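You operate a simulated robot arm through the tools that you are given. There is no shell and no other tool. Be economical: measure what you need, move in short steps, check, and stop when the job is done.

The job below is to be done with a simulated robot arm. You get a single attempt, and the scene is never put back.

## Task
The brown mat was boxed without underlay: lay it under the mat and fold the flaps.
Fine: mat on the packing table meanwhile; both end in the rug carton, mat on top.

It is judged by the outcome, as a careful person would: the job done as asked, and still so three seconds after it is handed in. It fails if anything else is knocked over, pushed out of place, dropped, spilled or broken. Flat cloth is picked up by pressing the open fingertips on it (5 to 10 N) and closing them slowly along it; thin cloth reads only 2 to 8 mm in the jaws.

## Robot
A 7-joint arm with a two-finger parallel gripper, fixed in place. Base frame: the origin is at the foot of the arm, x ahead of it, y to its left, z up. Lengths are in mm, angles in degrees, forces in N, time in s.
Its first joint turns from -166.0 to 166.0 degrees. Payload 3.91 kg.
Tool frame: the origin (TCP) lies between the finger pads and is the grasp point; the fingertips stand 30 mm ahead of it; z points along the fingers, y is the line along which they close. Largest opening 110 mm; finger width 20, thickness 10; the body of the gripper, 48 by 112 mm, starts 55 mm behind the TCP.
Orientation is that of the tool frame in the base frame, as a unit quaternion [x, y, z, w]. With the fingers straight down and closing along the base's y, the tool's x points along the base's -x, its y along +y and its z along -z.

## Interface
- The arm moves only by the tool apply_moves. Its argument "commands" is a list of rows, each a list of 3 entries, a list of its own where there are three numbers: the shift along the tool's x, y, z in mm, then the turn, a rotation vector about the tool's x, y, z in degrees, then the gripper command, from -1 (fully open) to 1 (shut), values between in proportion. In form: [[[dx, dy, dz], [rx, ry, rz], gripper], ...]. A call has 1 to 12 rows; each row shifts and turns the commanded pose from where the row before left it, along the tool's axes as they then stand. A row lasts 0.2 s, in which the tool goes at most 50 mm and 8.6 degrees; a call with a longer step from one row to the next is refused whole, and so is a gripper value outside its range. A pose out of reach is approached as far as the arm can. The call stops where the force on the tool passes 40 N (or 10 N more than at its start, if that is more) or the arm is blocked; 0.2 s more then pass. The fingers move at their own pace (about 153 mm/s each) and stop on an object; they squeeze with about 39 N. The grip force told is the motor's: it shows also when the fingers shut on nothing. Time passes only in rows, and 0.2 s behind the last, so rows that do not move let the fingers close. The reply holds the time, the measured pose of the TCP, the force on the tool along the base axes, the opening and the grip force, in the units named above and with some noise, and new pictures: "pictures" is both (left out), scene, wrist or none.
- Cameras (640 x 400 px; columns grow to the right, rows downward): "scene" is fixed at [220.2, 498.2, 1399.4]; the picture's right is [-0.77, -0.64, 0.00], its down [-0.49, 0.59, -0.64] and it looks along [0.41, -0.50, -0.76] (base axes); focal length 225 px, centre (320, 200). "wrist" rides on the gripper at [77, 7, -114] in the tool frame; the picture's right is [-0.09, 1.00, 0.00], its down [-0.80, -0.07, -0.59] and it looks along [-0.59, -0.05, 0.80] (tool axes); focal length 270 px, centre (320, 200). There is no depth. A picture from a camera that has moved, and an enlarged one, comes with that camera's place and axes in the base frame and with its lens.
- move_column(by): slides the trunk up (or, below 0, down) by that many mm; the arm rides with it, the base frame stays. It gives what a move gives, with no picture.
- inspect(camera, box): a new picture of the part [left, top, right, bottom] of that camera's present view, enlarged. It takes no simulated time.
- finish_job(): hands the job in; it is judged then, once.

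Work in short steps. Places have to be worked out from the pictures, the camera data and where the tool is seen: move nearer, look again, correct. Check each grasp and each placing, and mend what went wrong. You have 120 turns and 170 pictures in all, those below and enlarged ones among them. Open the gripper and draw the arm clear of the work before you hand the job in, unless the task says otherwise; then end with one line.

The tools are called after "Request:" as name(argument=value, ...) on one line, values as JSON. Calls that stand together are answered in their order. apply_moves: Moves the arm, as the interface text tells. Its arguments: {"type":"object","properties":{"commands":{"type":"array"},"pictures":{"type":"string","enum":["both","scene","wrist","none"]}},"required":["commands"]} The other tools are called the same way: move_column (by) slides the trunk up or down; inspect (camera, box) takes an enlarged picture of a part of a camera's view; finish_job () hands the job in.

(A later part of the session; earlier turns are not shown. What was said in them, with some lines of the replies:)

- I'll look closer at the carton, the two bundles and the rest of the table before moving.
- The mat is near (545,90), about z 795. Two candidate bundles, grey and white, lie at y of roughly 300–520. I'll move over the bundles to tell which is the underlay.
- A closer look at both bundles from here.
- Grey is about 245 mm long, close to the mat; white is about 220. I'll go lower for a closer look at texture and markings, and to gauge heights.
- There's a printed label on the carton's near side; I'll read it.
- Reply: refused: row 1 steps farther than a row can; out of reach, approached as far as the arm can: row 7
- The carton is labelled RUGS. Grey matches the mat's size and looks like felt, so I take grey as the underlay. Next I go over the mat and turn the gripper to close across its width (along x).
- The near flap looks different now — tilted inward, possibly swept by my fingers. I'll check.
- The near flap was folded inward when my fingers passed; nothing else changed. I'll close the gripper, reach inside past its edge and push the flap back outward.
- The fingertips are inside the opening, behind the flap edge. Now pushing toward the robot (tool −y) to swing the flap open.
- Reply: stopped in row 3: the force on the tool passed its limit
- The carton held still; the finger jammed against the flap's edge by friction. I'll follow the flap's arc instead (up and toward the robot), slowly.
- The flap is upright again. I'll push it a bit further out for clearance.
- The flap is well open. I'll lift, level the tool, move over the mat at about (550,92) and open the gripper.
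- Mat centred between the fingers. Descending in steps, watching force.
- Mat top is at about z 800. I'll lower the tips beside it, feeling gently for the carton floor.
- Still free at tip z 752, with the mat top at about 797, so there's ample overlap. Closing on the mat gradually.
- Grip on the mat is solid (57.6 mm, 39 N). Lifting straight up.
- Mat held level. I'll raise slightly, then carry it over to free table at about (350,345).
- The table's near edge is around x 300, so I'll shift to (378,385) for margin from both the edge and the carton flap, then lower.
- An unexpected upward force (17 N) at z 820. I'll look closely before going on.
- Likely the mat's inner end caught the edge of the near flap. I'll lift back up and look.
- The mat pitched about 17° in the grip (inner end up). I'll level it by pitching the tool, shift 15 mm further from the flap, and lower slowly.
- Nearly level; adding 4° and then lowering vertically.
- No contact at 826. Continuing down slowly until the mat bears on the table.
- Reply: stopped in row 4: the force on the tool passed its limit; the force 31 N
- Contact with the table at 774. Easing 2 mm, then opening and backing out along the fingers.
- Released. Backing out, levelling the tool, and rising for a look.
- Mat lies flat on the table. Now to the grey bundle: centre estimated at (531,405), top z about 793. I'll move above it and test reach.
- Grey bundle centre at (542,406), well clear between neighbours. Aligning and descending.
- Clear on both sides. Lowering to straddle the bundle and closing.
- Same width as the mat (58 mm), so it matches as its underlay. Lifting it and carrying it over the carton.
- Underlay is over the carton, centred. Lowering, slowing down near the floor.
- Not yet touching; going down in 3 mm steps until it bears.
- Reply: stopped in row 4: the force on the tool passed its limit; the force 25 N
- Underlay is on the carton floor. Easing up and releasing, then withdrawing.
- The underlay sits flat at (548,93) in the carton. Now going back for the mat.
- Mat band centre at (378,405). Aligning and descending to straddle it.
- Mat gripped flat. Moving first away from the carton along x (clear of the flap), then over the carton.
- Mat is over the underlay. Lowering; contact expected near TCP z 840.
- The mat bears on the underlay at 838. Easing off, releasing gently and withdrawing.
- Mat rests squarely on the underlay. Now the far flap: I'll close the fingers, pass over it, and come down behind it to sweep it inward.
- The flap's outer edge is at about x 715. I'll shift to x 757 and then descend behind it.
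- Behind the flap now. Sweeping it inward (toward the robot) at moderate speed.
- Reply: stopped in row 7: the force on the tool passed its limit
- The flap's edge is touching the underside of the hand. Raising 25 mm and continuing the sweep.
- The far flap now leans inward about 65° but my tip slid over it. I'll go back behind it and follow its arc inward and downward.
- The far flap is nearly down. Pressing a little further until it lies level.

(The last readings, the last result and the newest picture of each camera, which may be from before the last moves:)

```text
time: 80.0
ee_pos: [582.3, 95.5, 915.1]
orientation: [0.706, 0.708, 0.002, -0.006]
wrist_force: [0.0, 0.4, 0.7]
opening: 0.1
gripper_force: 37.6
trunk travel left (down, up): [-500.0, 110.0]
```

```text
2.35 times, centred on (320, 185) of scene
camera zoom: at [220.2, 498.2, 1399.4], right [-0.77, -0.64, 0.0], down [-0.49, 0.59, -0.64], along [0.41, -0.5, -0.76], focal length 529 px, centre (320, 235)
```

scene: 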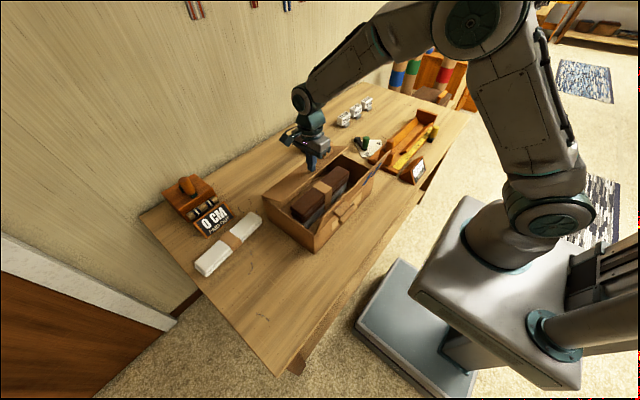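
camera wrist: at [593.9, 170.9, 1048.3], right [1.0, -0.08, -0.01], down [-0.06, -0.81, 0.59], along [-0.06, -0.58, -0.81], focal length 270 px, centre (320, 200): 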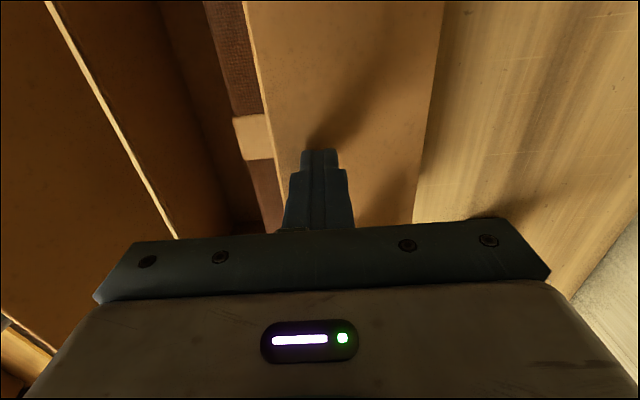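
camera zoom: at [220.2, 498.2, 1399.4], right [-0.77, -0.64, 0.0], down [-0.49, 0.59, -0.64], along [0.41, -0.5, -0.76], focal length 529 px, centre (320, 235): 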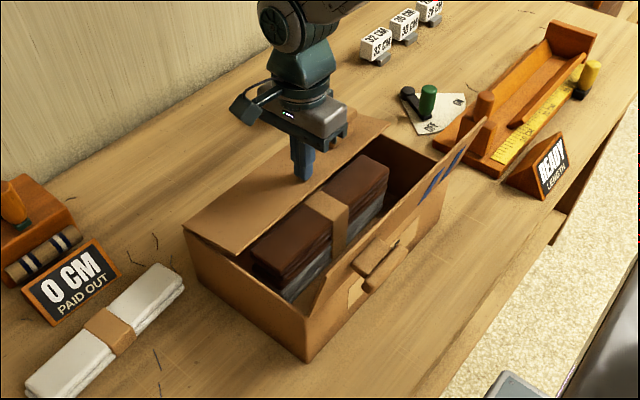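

Almost level; a few millimetres more, then I'll lift off and see if it stays.

Request:
apply_moves(commands=[[[0, 0, 3], [0, 0, 0], 1], [[0, 0, 2], [0, 0, 0], 1], [[0, 0, 0], [0, 0, 0], 1]], pictures="none")

Request:
apply_moves(commands=[[[0, 0, -45], [0, 0, 0], 1], [[0, 0, -45], [0, 0, 0], 1], [[0, 0, -45], [0, 0, 0], 1], [[0, 0, 0], [0, 0, 0], 1]])

Request:
inspect(camera="scene", box=[220, 100, 420, 270])

```text
time: 80.8
ee_pos: [582.2, 97.1, 909.9]
orientation: [0.705, 0.709, 0.001, -0.007]
wrist_force: [-0.4, -0.3, 0.1]
opening: 0.0
gripper_force: 37.5
trunk travel left (down, up): [-500.0, 110.0]
```

```text
time: 81.8
ee_pos: [585.5, 93.9, 1046.8]
orientation: [0.706, 0.709, 0.001, -0.006]
wrist_force: [0.8, 0.1, 0.2]
opening: 0.0
gripper_force: 37.6
trunk travel left (down, up): [-500.0, 110.0]
camera wrist: at [591.5, 167.6, 1161.7], right [1.0, -0.08, -0.01], down [-0.06, -0.81, 0.59], along [-0.06, -0.58, -0.81], focal length 270 px, centre (320, 200)
```

scene: 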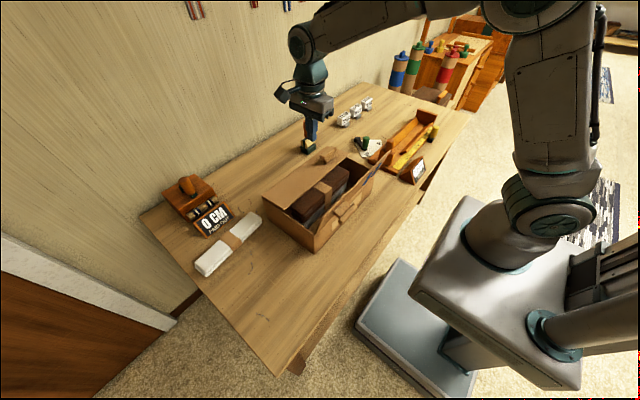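
wrist: 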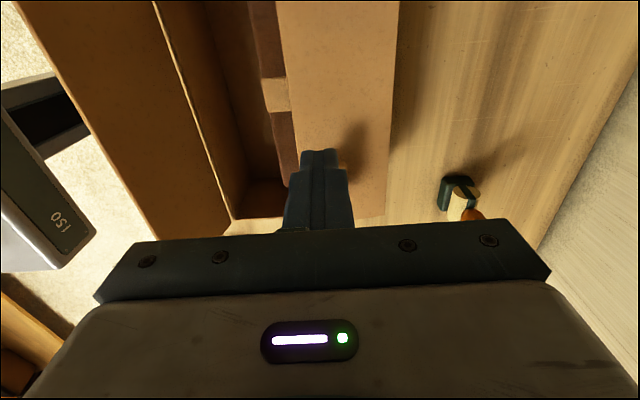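

```text
2.35 times, centred on (320, 185) of scene
camera zoom: at [220.2, 498.2, 1399.4], right [-0.77, -0.64, 0.0], down [-0.49, 0.59, -0.64], along [0.41, -0.5, -0.76], focal length 529 px, centre (320, 235)
```

zoom: 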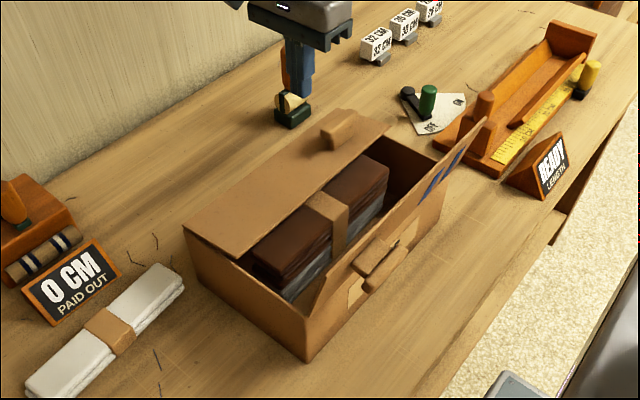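

The far flap is almost closed and stays. Now the near flap: moving over to its robot side, then down in front of it.

Request:
apply_moves(commands=[[[0, -30, -20], [0, 0, 0], 1], [[0, -47, 0], [0, 0, 0], 1], [[0, -47, 0], [0, 0, 0], 1], [[0, -47, 0], [0, 0, 0], 1], [[0, -44, 0], [0, 0, 0], 1], [[0, 0, 0], [0, 0, 0], 1], [[0, 0, 40], [0, 0, 0], 1], [[0, 0, 37], [0, 0, 0], 1], [[0, 0, 0], [0, 0, 0], 1]])

```text
time: 83.8
ee_pos: [366.9, 93.3, 989.5]
orientation: [0.705, 0.709, 0.001, -0.005]
wrist_force: [0.0, 0.6, 0.3]
opening: 0.0
gripper_force: 37.7
trunk travel left (down, up): [-500.0, 110.0]
camera wrist: at [373.9, 168.8, 1105.1], right [1.0, -0.08, -0.01], down [-0.06, -0.81, 0.59], along [-0.06, -0.58, -0.81], focal length 270 px, centre (320, 200)
```

scene: 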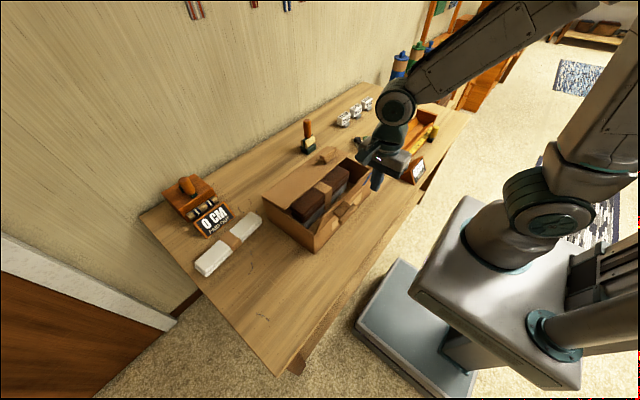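
wrist: 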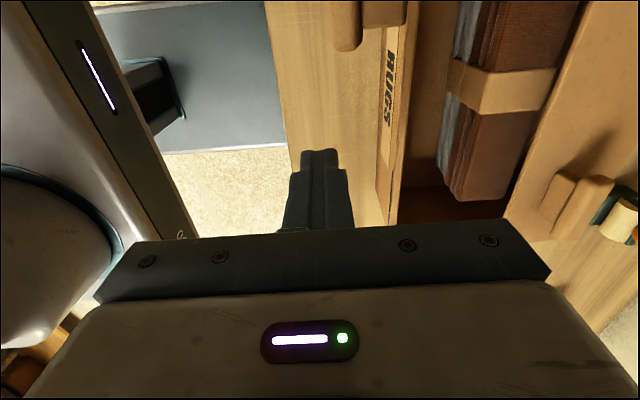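

In front of the near flap, clear of its knob. Sweeping it over along its arc.

Request:
apply_moves(commands=[[[0, 25, 0], [0, 0, 0], 1], [[0, 13, -1], [0, 0, 0], 1], [[0, 13, -1], [0, 0, 0], 1], [[0, 13, 0], [0, 0, 0], 1], [[0, 13, 0], [0, 0, 0], 1], [[0, 12, 1], [0, 0, 0], 1], [[0, 12, 3], [0, 0, 0], 1], [[0, 12, 6], [0, 0, 0], 1], [[0, 10, 8], [0, 0, 0], 1], [[0, 8, 9], [0, 0, 0], 1], [[0, 7, 10], [0, 0, 0], 1], [[0, 0, 0], [0, 0, 0], 1]])

```text
time: 86.4
ee_pos: [506.3, 95.6, 953.7]
orientation: [0.706, 0.708, 0.001, -0.006]
wrist_force: [-0.4, -0.9, -0.3]
opening: 0.1
gripper_force: 38.2
trunk travel left (down, up): [-500.0, 110.0]
camera wrist: at [512.3, 170.5, 1068.1], right [1.0, -0.08, -0.01], down [-0.06, -0.81, 0.59], along [-0.06, -0.58, -0.81], focal length 270 px, centre (320, 200)
```

scene: 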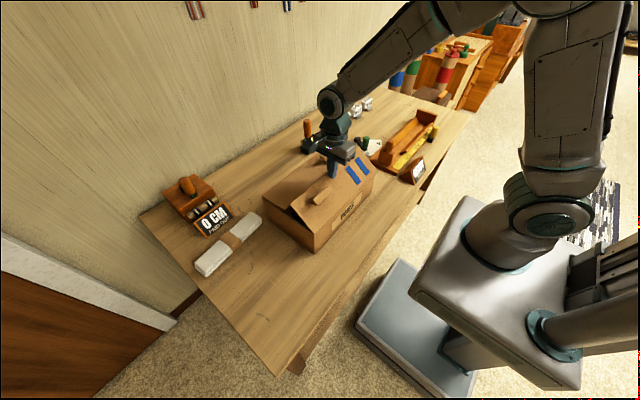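
wrist: 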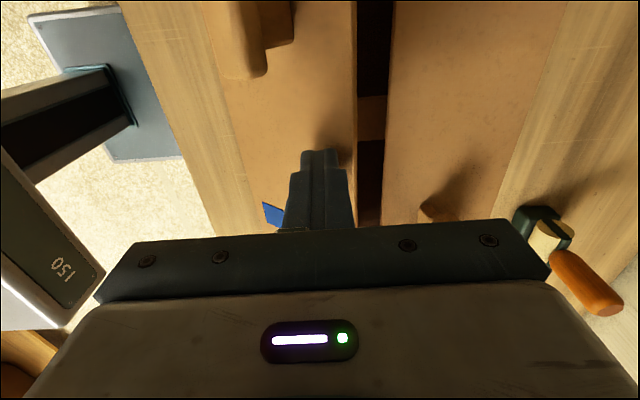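

Swinging over well. Pressing it down to level.

Request:
apply_moves(commands=[[[0, 4, 9], [0, 0, 0], 1], [[0, 3, 9], [0, 0, 0], 1], [[0, 2, 8], [0, 0, 0], 1], [[0, 0, 6], [0, 0, 0], 1], [[0, 0, 5], [0, 0, 0], 1], [[0, 0, 3], [0, 0, 0], 1], [[0, 0, 0], [0, 0, 0], 1]])

Request:
inspect(camera="scene", box=[220, 100, 420, 270])

```text
time: 88.0
ee_pos: [515.4, 95.3, 913.8]
orientation: [0.706, 0.708, 0.002, -0.006]
wrist_force: [0.5, 0.2, 0.5]
opening: 0.3
gripper_force: 37.1
trunk travel left (down, up): [-500.0, 110.0]
camera wrist: at [521.9, 170.0, 1029.7], right [1.0, -0.08, -0.01], down [-0.06, -0.81, 0.59], along [-0.06, -0.58, -0.81], focal length 270 px, centre (320, 200)
```

scene: 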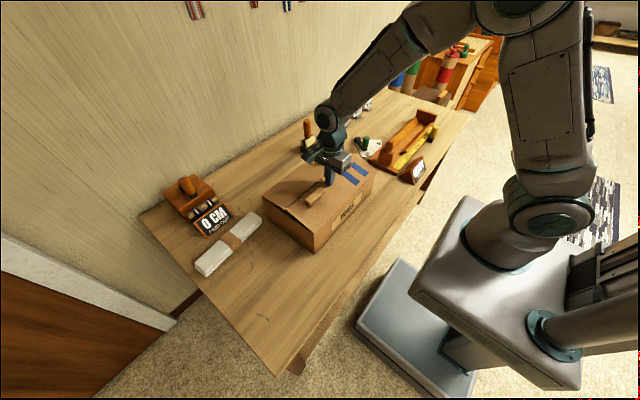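
wrist: 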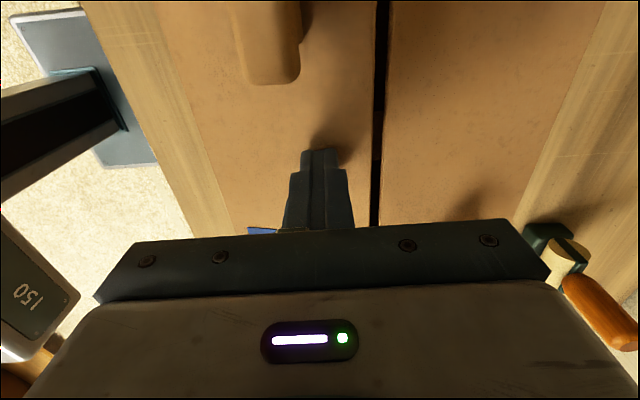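

```text
2.35 times, centred on (320, 185) of scene
camera zoom: at [220.2, 498.2, 1399.4], right [-0.77, -0.64, 0.0], down [-0.49, 0.59, -0.64], along [0.41, -0.5, -0.76], focal length 529 px, centre (320, 235)
```

zoom: 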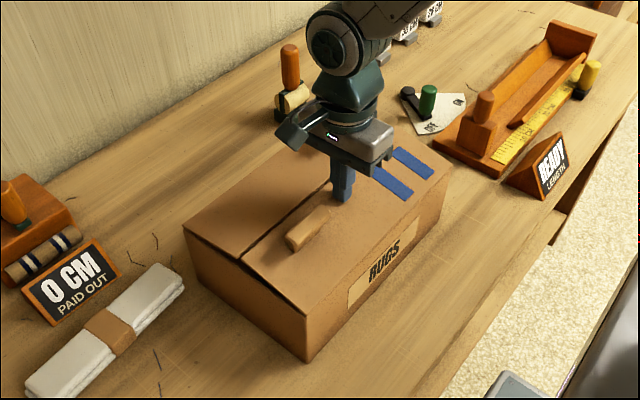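

Almost closed; small wedge gaps remain at the ends. Pressing the near flap a bit more, watching force.

Request:
apply_moves(commands=[[[0, 0, 2], [0, 0, 0], 1], [[0, 0, 2], [0, 0, 0], 1], [[0, 0, 2], [0, 0, 0], 1], [[0, 0, 2], [0, 0, 0], 1], [[0, 0, 0], [0, 0, 0], 1]], pictures="none")

Request:
inspect(camera="scene", box=[250, 150, 390, 260])

```text
time: 89.2
ee_pos: [514.7, 97.0, 906.5]
orientation: [0.706, 0.709, 0.002, -0.006]
wrist_force: [0.1, 0.1, 0.1]
opening: 0.0
gripper_force: 37.6
trunk travel left (down, up): [-500.0, 110.0]
```

```text
3.64 times, centred on (320, 205) of scene
camera zoom: at [220.2, 498.2, 1399.4], right [-0.77, -0.64, 0.0], down [-0.49, 0.59, -0.64], along [0.41, -0.5, -0.76], focal length 818 px, centre (320, 182)
```

zoom: 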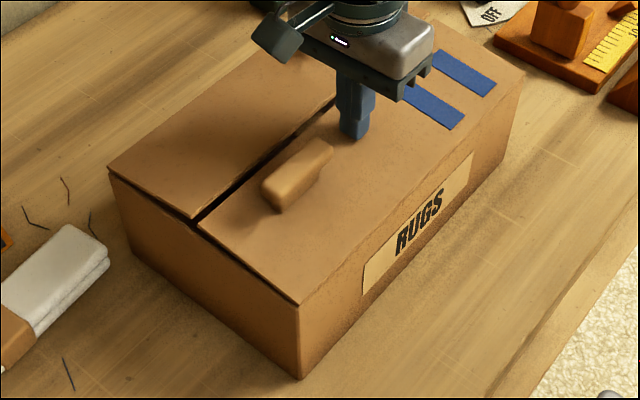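

Request:
apply_moves(commands=[[[0, 0, 2], [0, 0, 0], 1], [[0, 0, 2], [0, 0, 0], 1], [[0, 0, 0], [0, 0, 0], 1]], pictures="none")

Request:
inspect(camera="scene", box=[250, 150, 390, 260])

```text
time: 90.0
ee_pos: [514.5, 95.1, 901.8]
orientation: [0.706, 0.708, 0.001, -0.006]
wrist_force: [1.4, 1.0, -0.6]
opening: 0.1
gripper_force: 37.8
trunk travel left (down, up): [-500.0, 110.0]
```

```text
3.64 times, centred on (320, 205) of scene
camera zoom: at [220.2, 498.2, 1399.4], right [-0.77, -0.64, 0.0], down [-0.49, 0.59, -0.64], along [0.41, -0.5, -0.76], focal length 818 px, centre (320, 182)
```

zoom: 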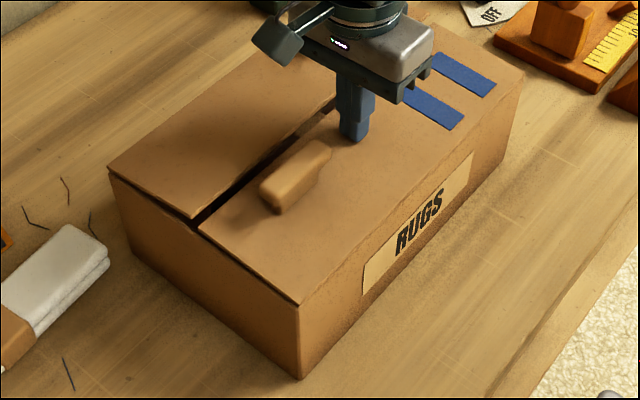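

Near flap is level. Now pressing the far flap the same amount.

Request:
apply_moves(commands=[[[0, 0, -40], [0, 0, 0], 1], [[0, 38, 0], [0, 0, 0], 1], [[0, 38, 0], [0, 0, 0], 1], [[0, 0, 20], [0, 0, 0], 1], [[0, 0, 10], [0, 0, 0], 1], [[0, 0, 3], [0, 0, 0], 1], [[0, 0, 3], [0, 0, 0], 1], [[0, 0, 2], [0, 0, 0], 1], [[0, 0, 2], [0, 0, 0], 1], [[0, 0, 0], [0, 0, 0], 1]], pictures="none")

Request:
inspect(camera="scene", box=[250, 150, 390, 260])

```text
time: 92.2
ee_pos: [590.6, 96.1, 899.8]
orientation: [0.706, 0.708, 0.002, -0.007]
wrist_force: [-0.2, -0.3, -0.3]
opening: 0.0
gripper_force: 37.9
trunk travel left (down, up): [-500.0, 110.0]
```

```text
3.64 times, centred on (320, 205) of scene
camera zoom: at [220.2, 498.2, 1399.4], right [-0.77, -0.64, 0.0], down [-0.49, 0.59, -0.64], along [0.41, -0.5, -0.76], focal length 818 px, centre (320, 182)
```

zoom: 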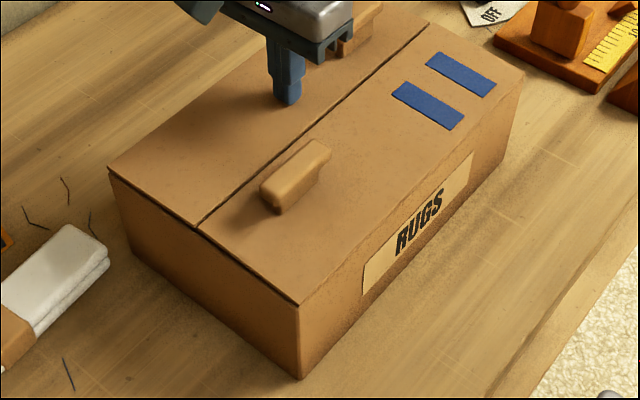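

Both flaps lie flush. Withdrawing upward, opening the gripper, and checking the whole scene.

Request:
apply_moves(commands=[[[0, 0, -45], [0, 0, 0], 1], [[0, 0, -45], [0, 0, 0], 1], [[0, 0, -45], [0, 0, 0], 1], [[0, 0, -45], [0, 0, 0], -1], [[0, -45, 0], [0, 0, 0], -1], [[0, -45, 0], [0, 0, 0], -1], [[0, -45, 0], [0, 0, 0], -1], [[0, -40, 0], [0, 0, 0], -1], [[0, 0, 0], [0, 0, 0], -1], [[0, 0, 0], [0, 0, 0], -1]])

Request:
inspect(camera="scene", box=[220, 100, 460, 270])

```text
time: 94.4
ee_pos: [417.1, 94.9, 1083.2]
orientation: [0.706, 0.708, 0.001, -0.006]
wrist_force: [0.6, -0.1, -0.2]
opening: 110.2
gripper_force: 0.0
trunk travel left (down, up): [-500.0, 110.0]
camera wrist: at [422.9, 168.6, 1198.4], right [1.0, -0.08, -0.01], down [-0.06, -0.81, 0.59], along [-0.06, -0.58, -0.81], focal length 270 px, centre (320, 200)
```

scene: 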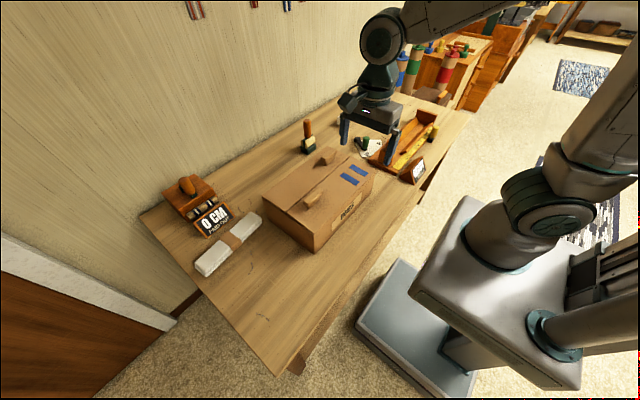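
wrist: 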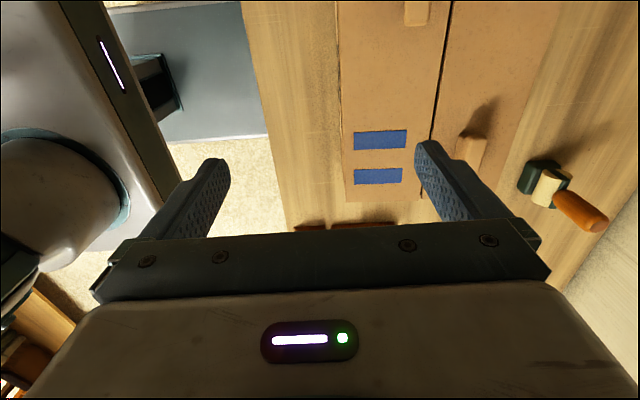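

```text
2.35 times, centred on (340, 185) of scene
camera zoom: at [220.2, 498.2, 1399.4], right [-0.77, -0.64, 0.0], down [-0.49, 0.59, -0.64], along [0.41, -0.5, -0.76], focal length 529 px, centre (273, 235)
```

zoom: 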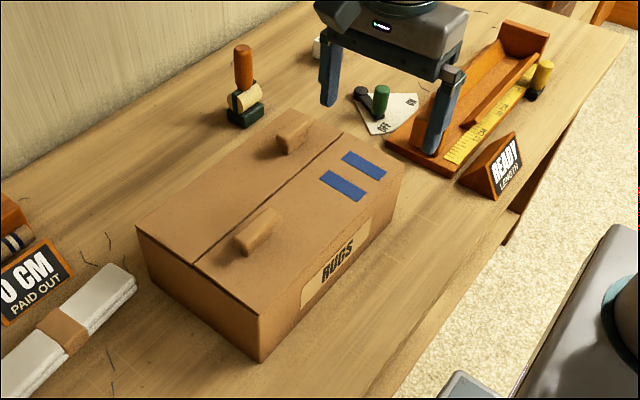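

The carton is closed with both flaps flush, and everything else is where it was. The arm is clear and the gripper open, so I'm handing in.

Request:
finish_job()

```text
The job is handed in.
```

The grey underlay is in the RUGS carton with the brown mat on top, and both flaps are folded flat. I took the grey bundle as the underlay because it matches the mat's size; nothing on it says so.
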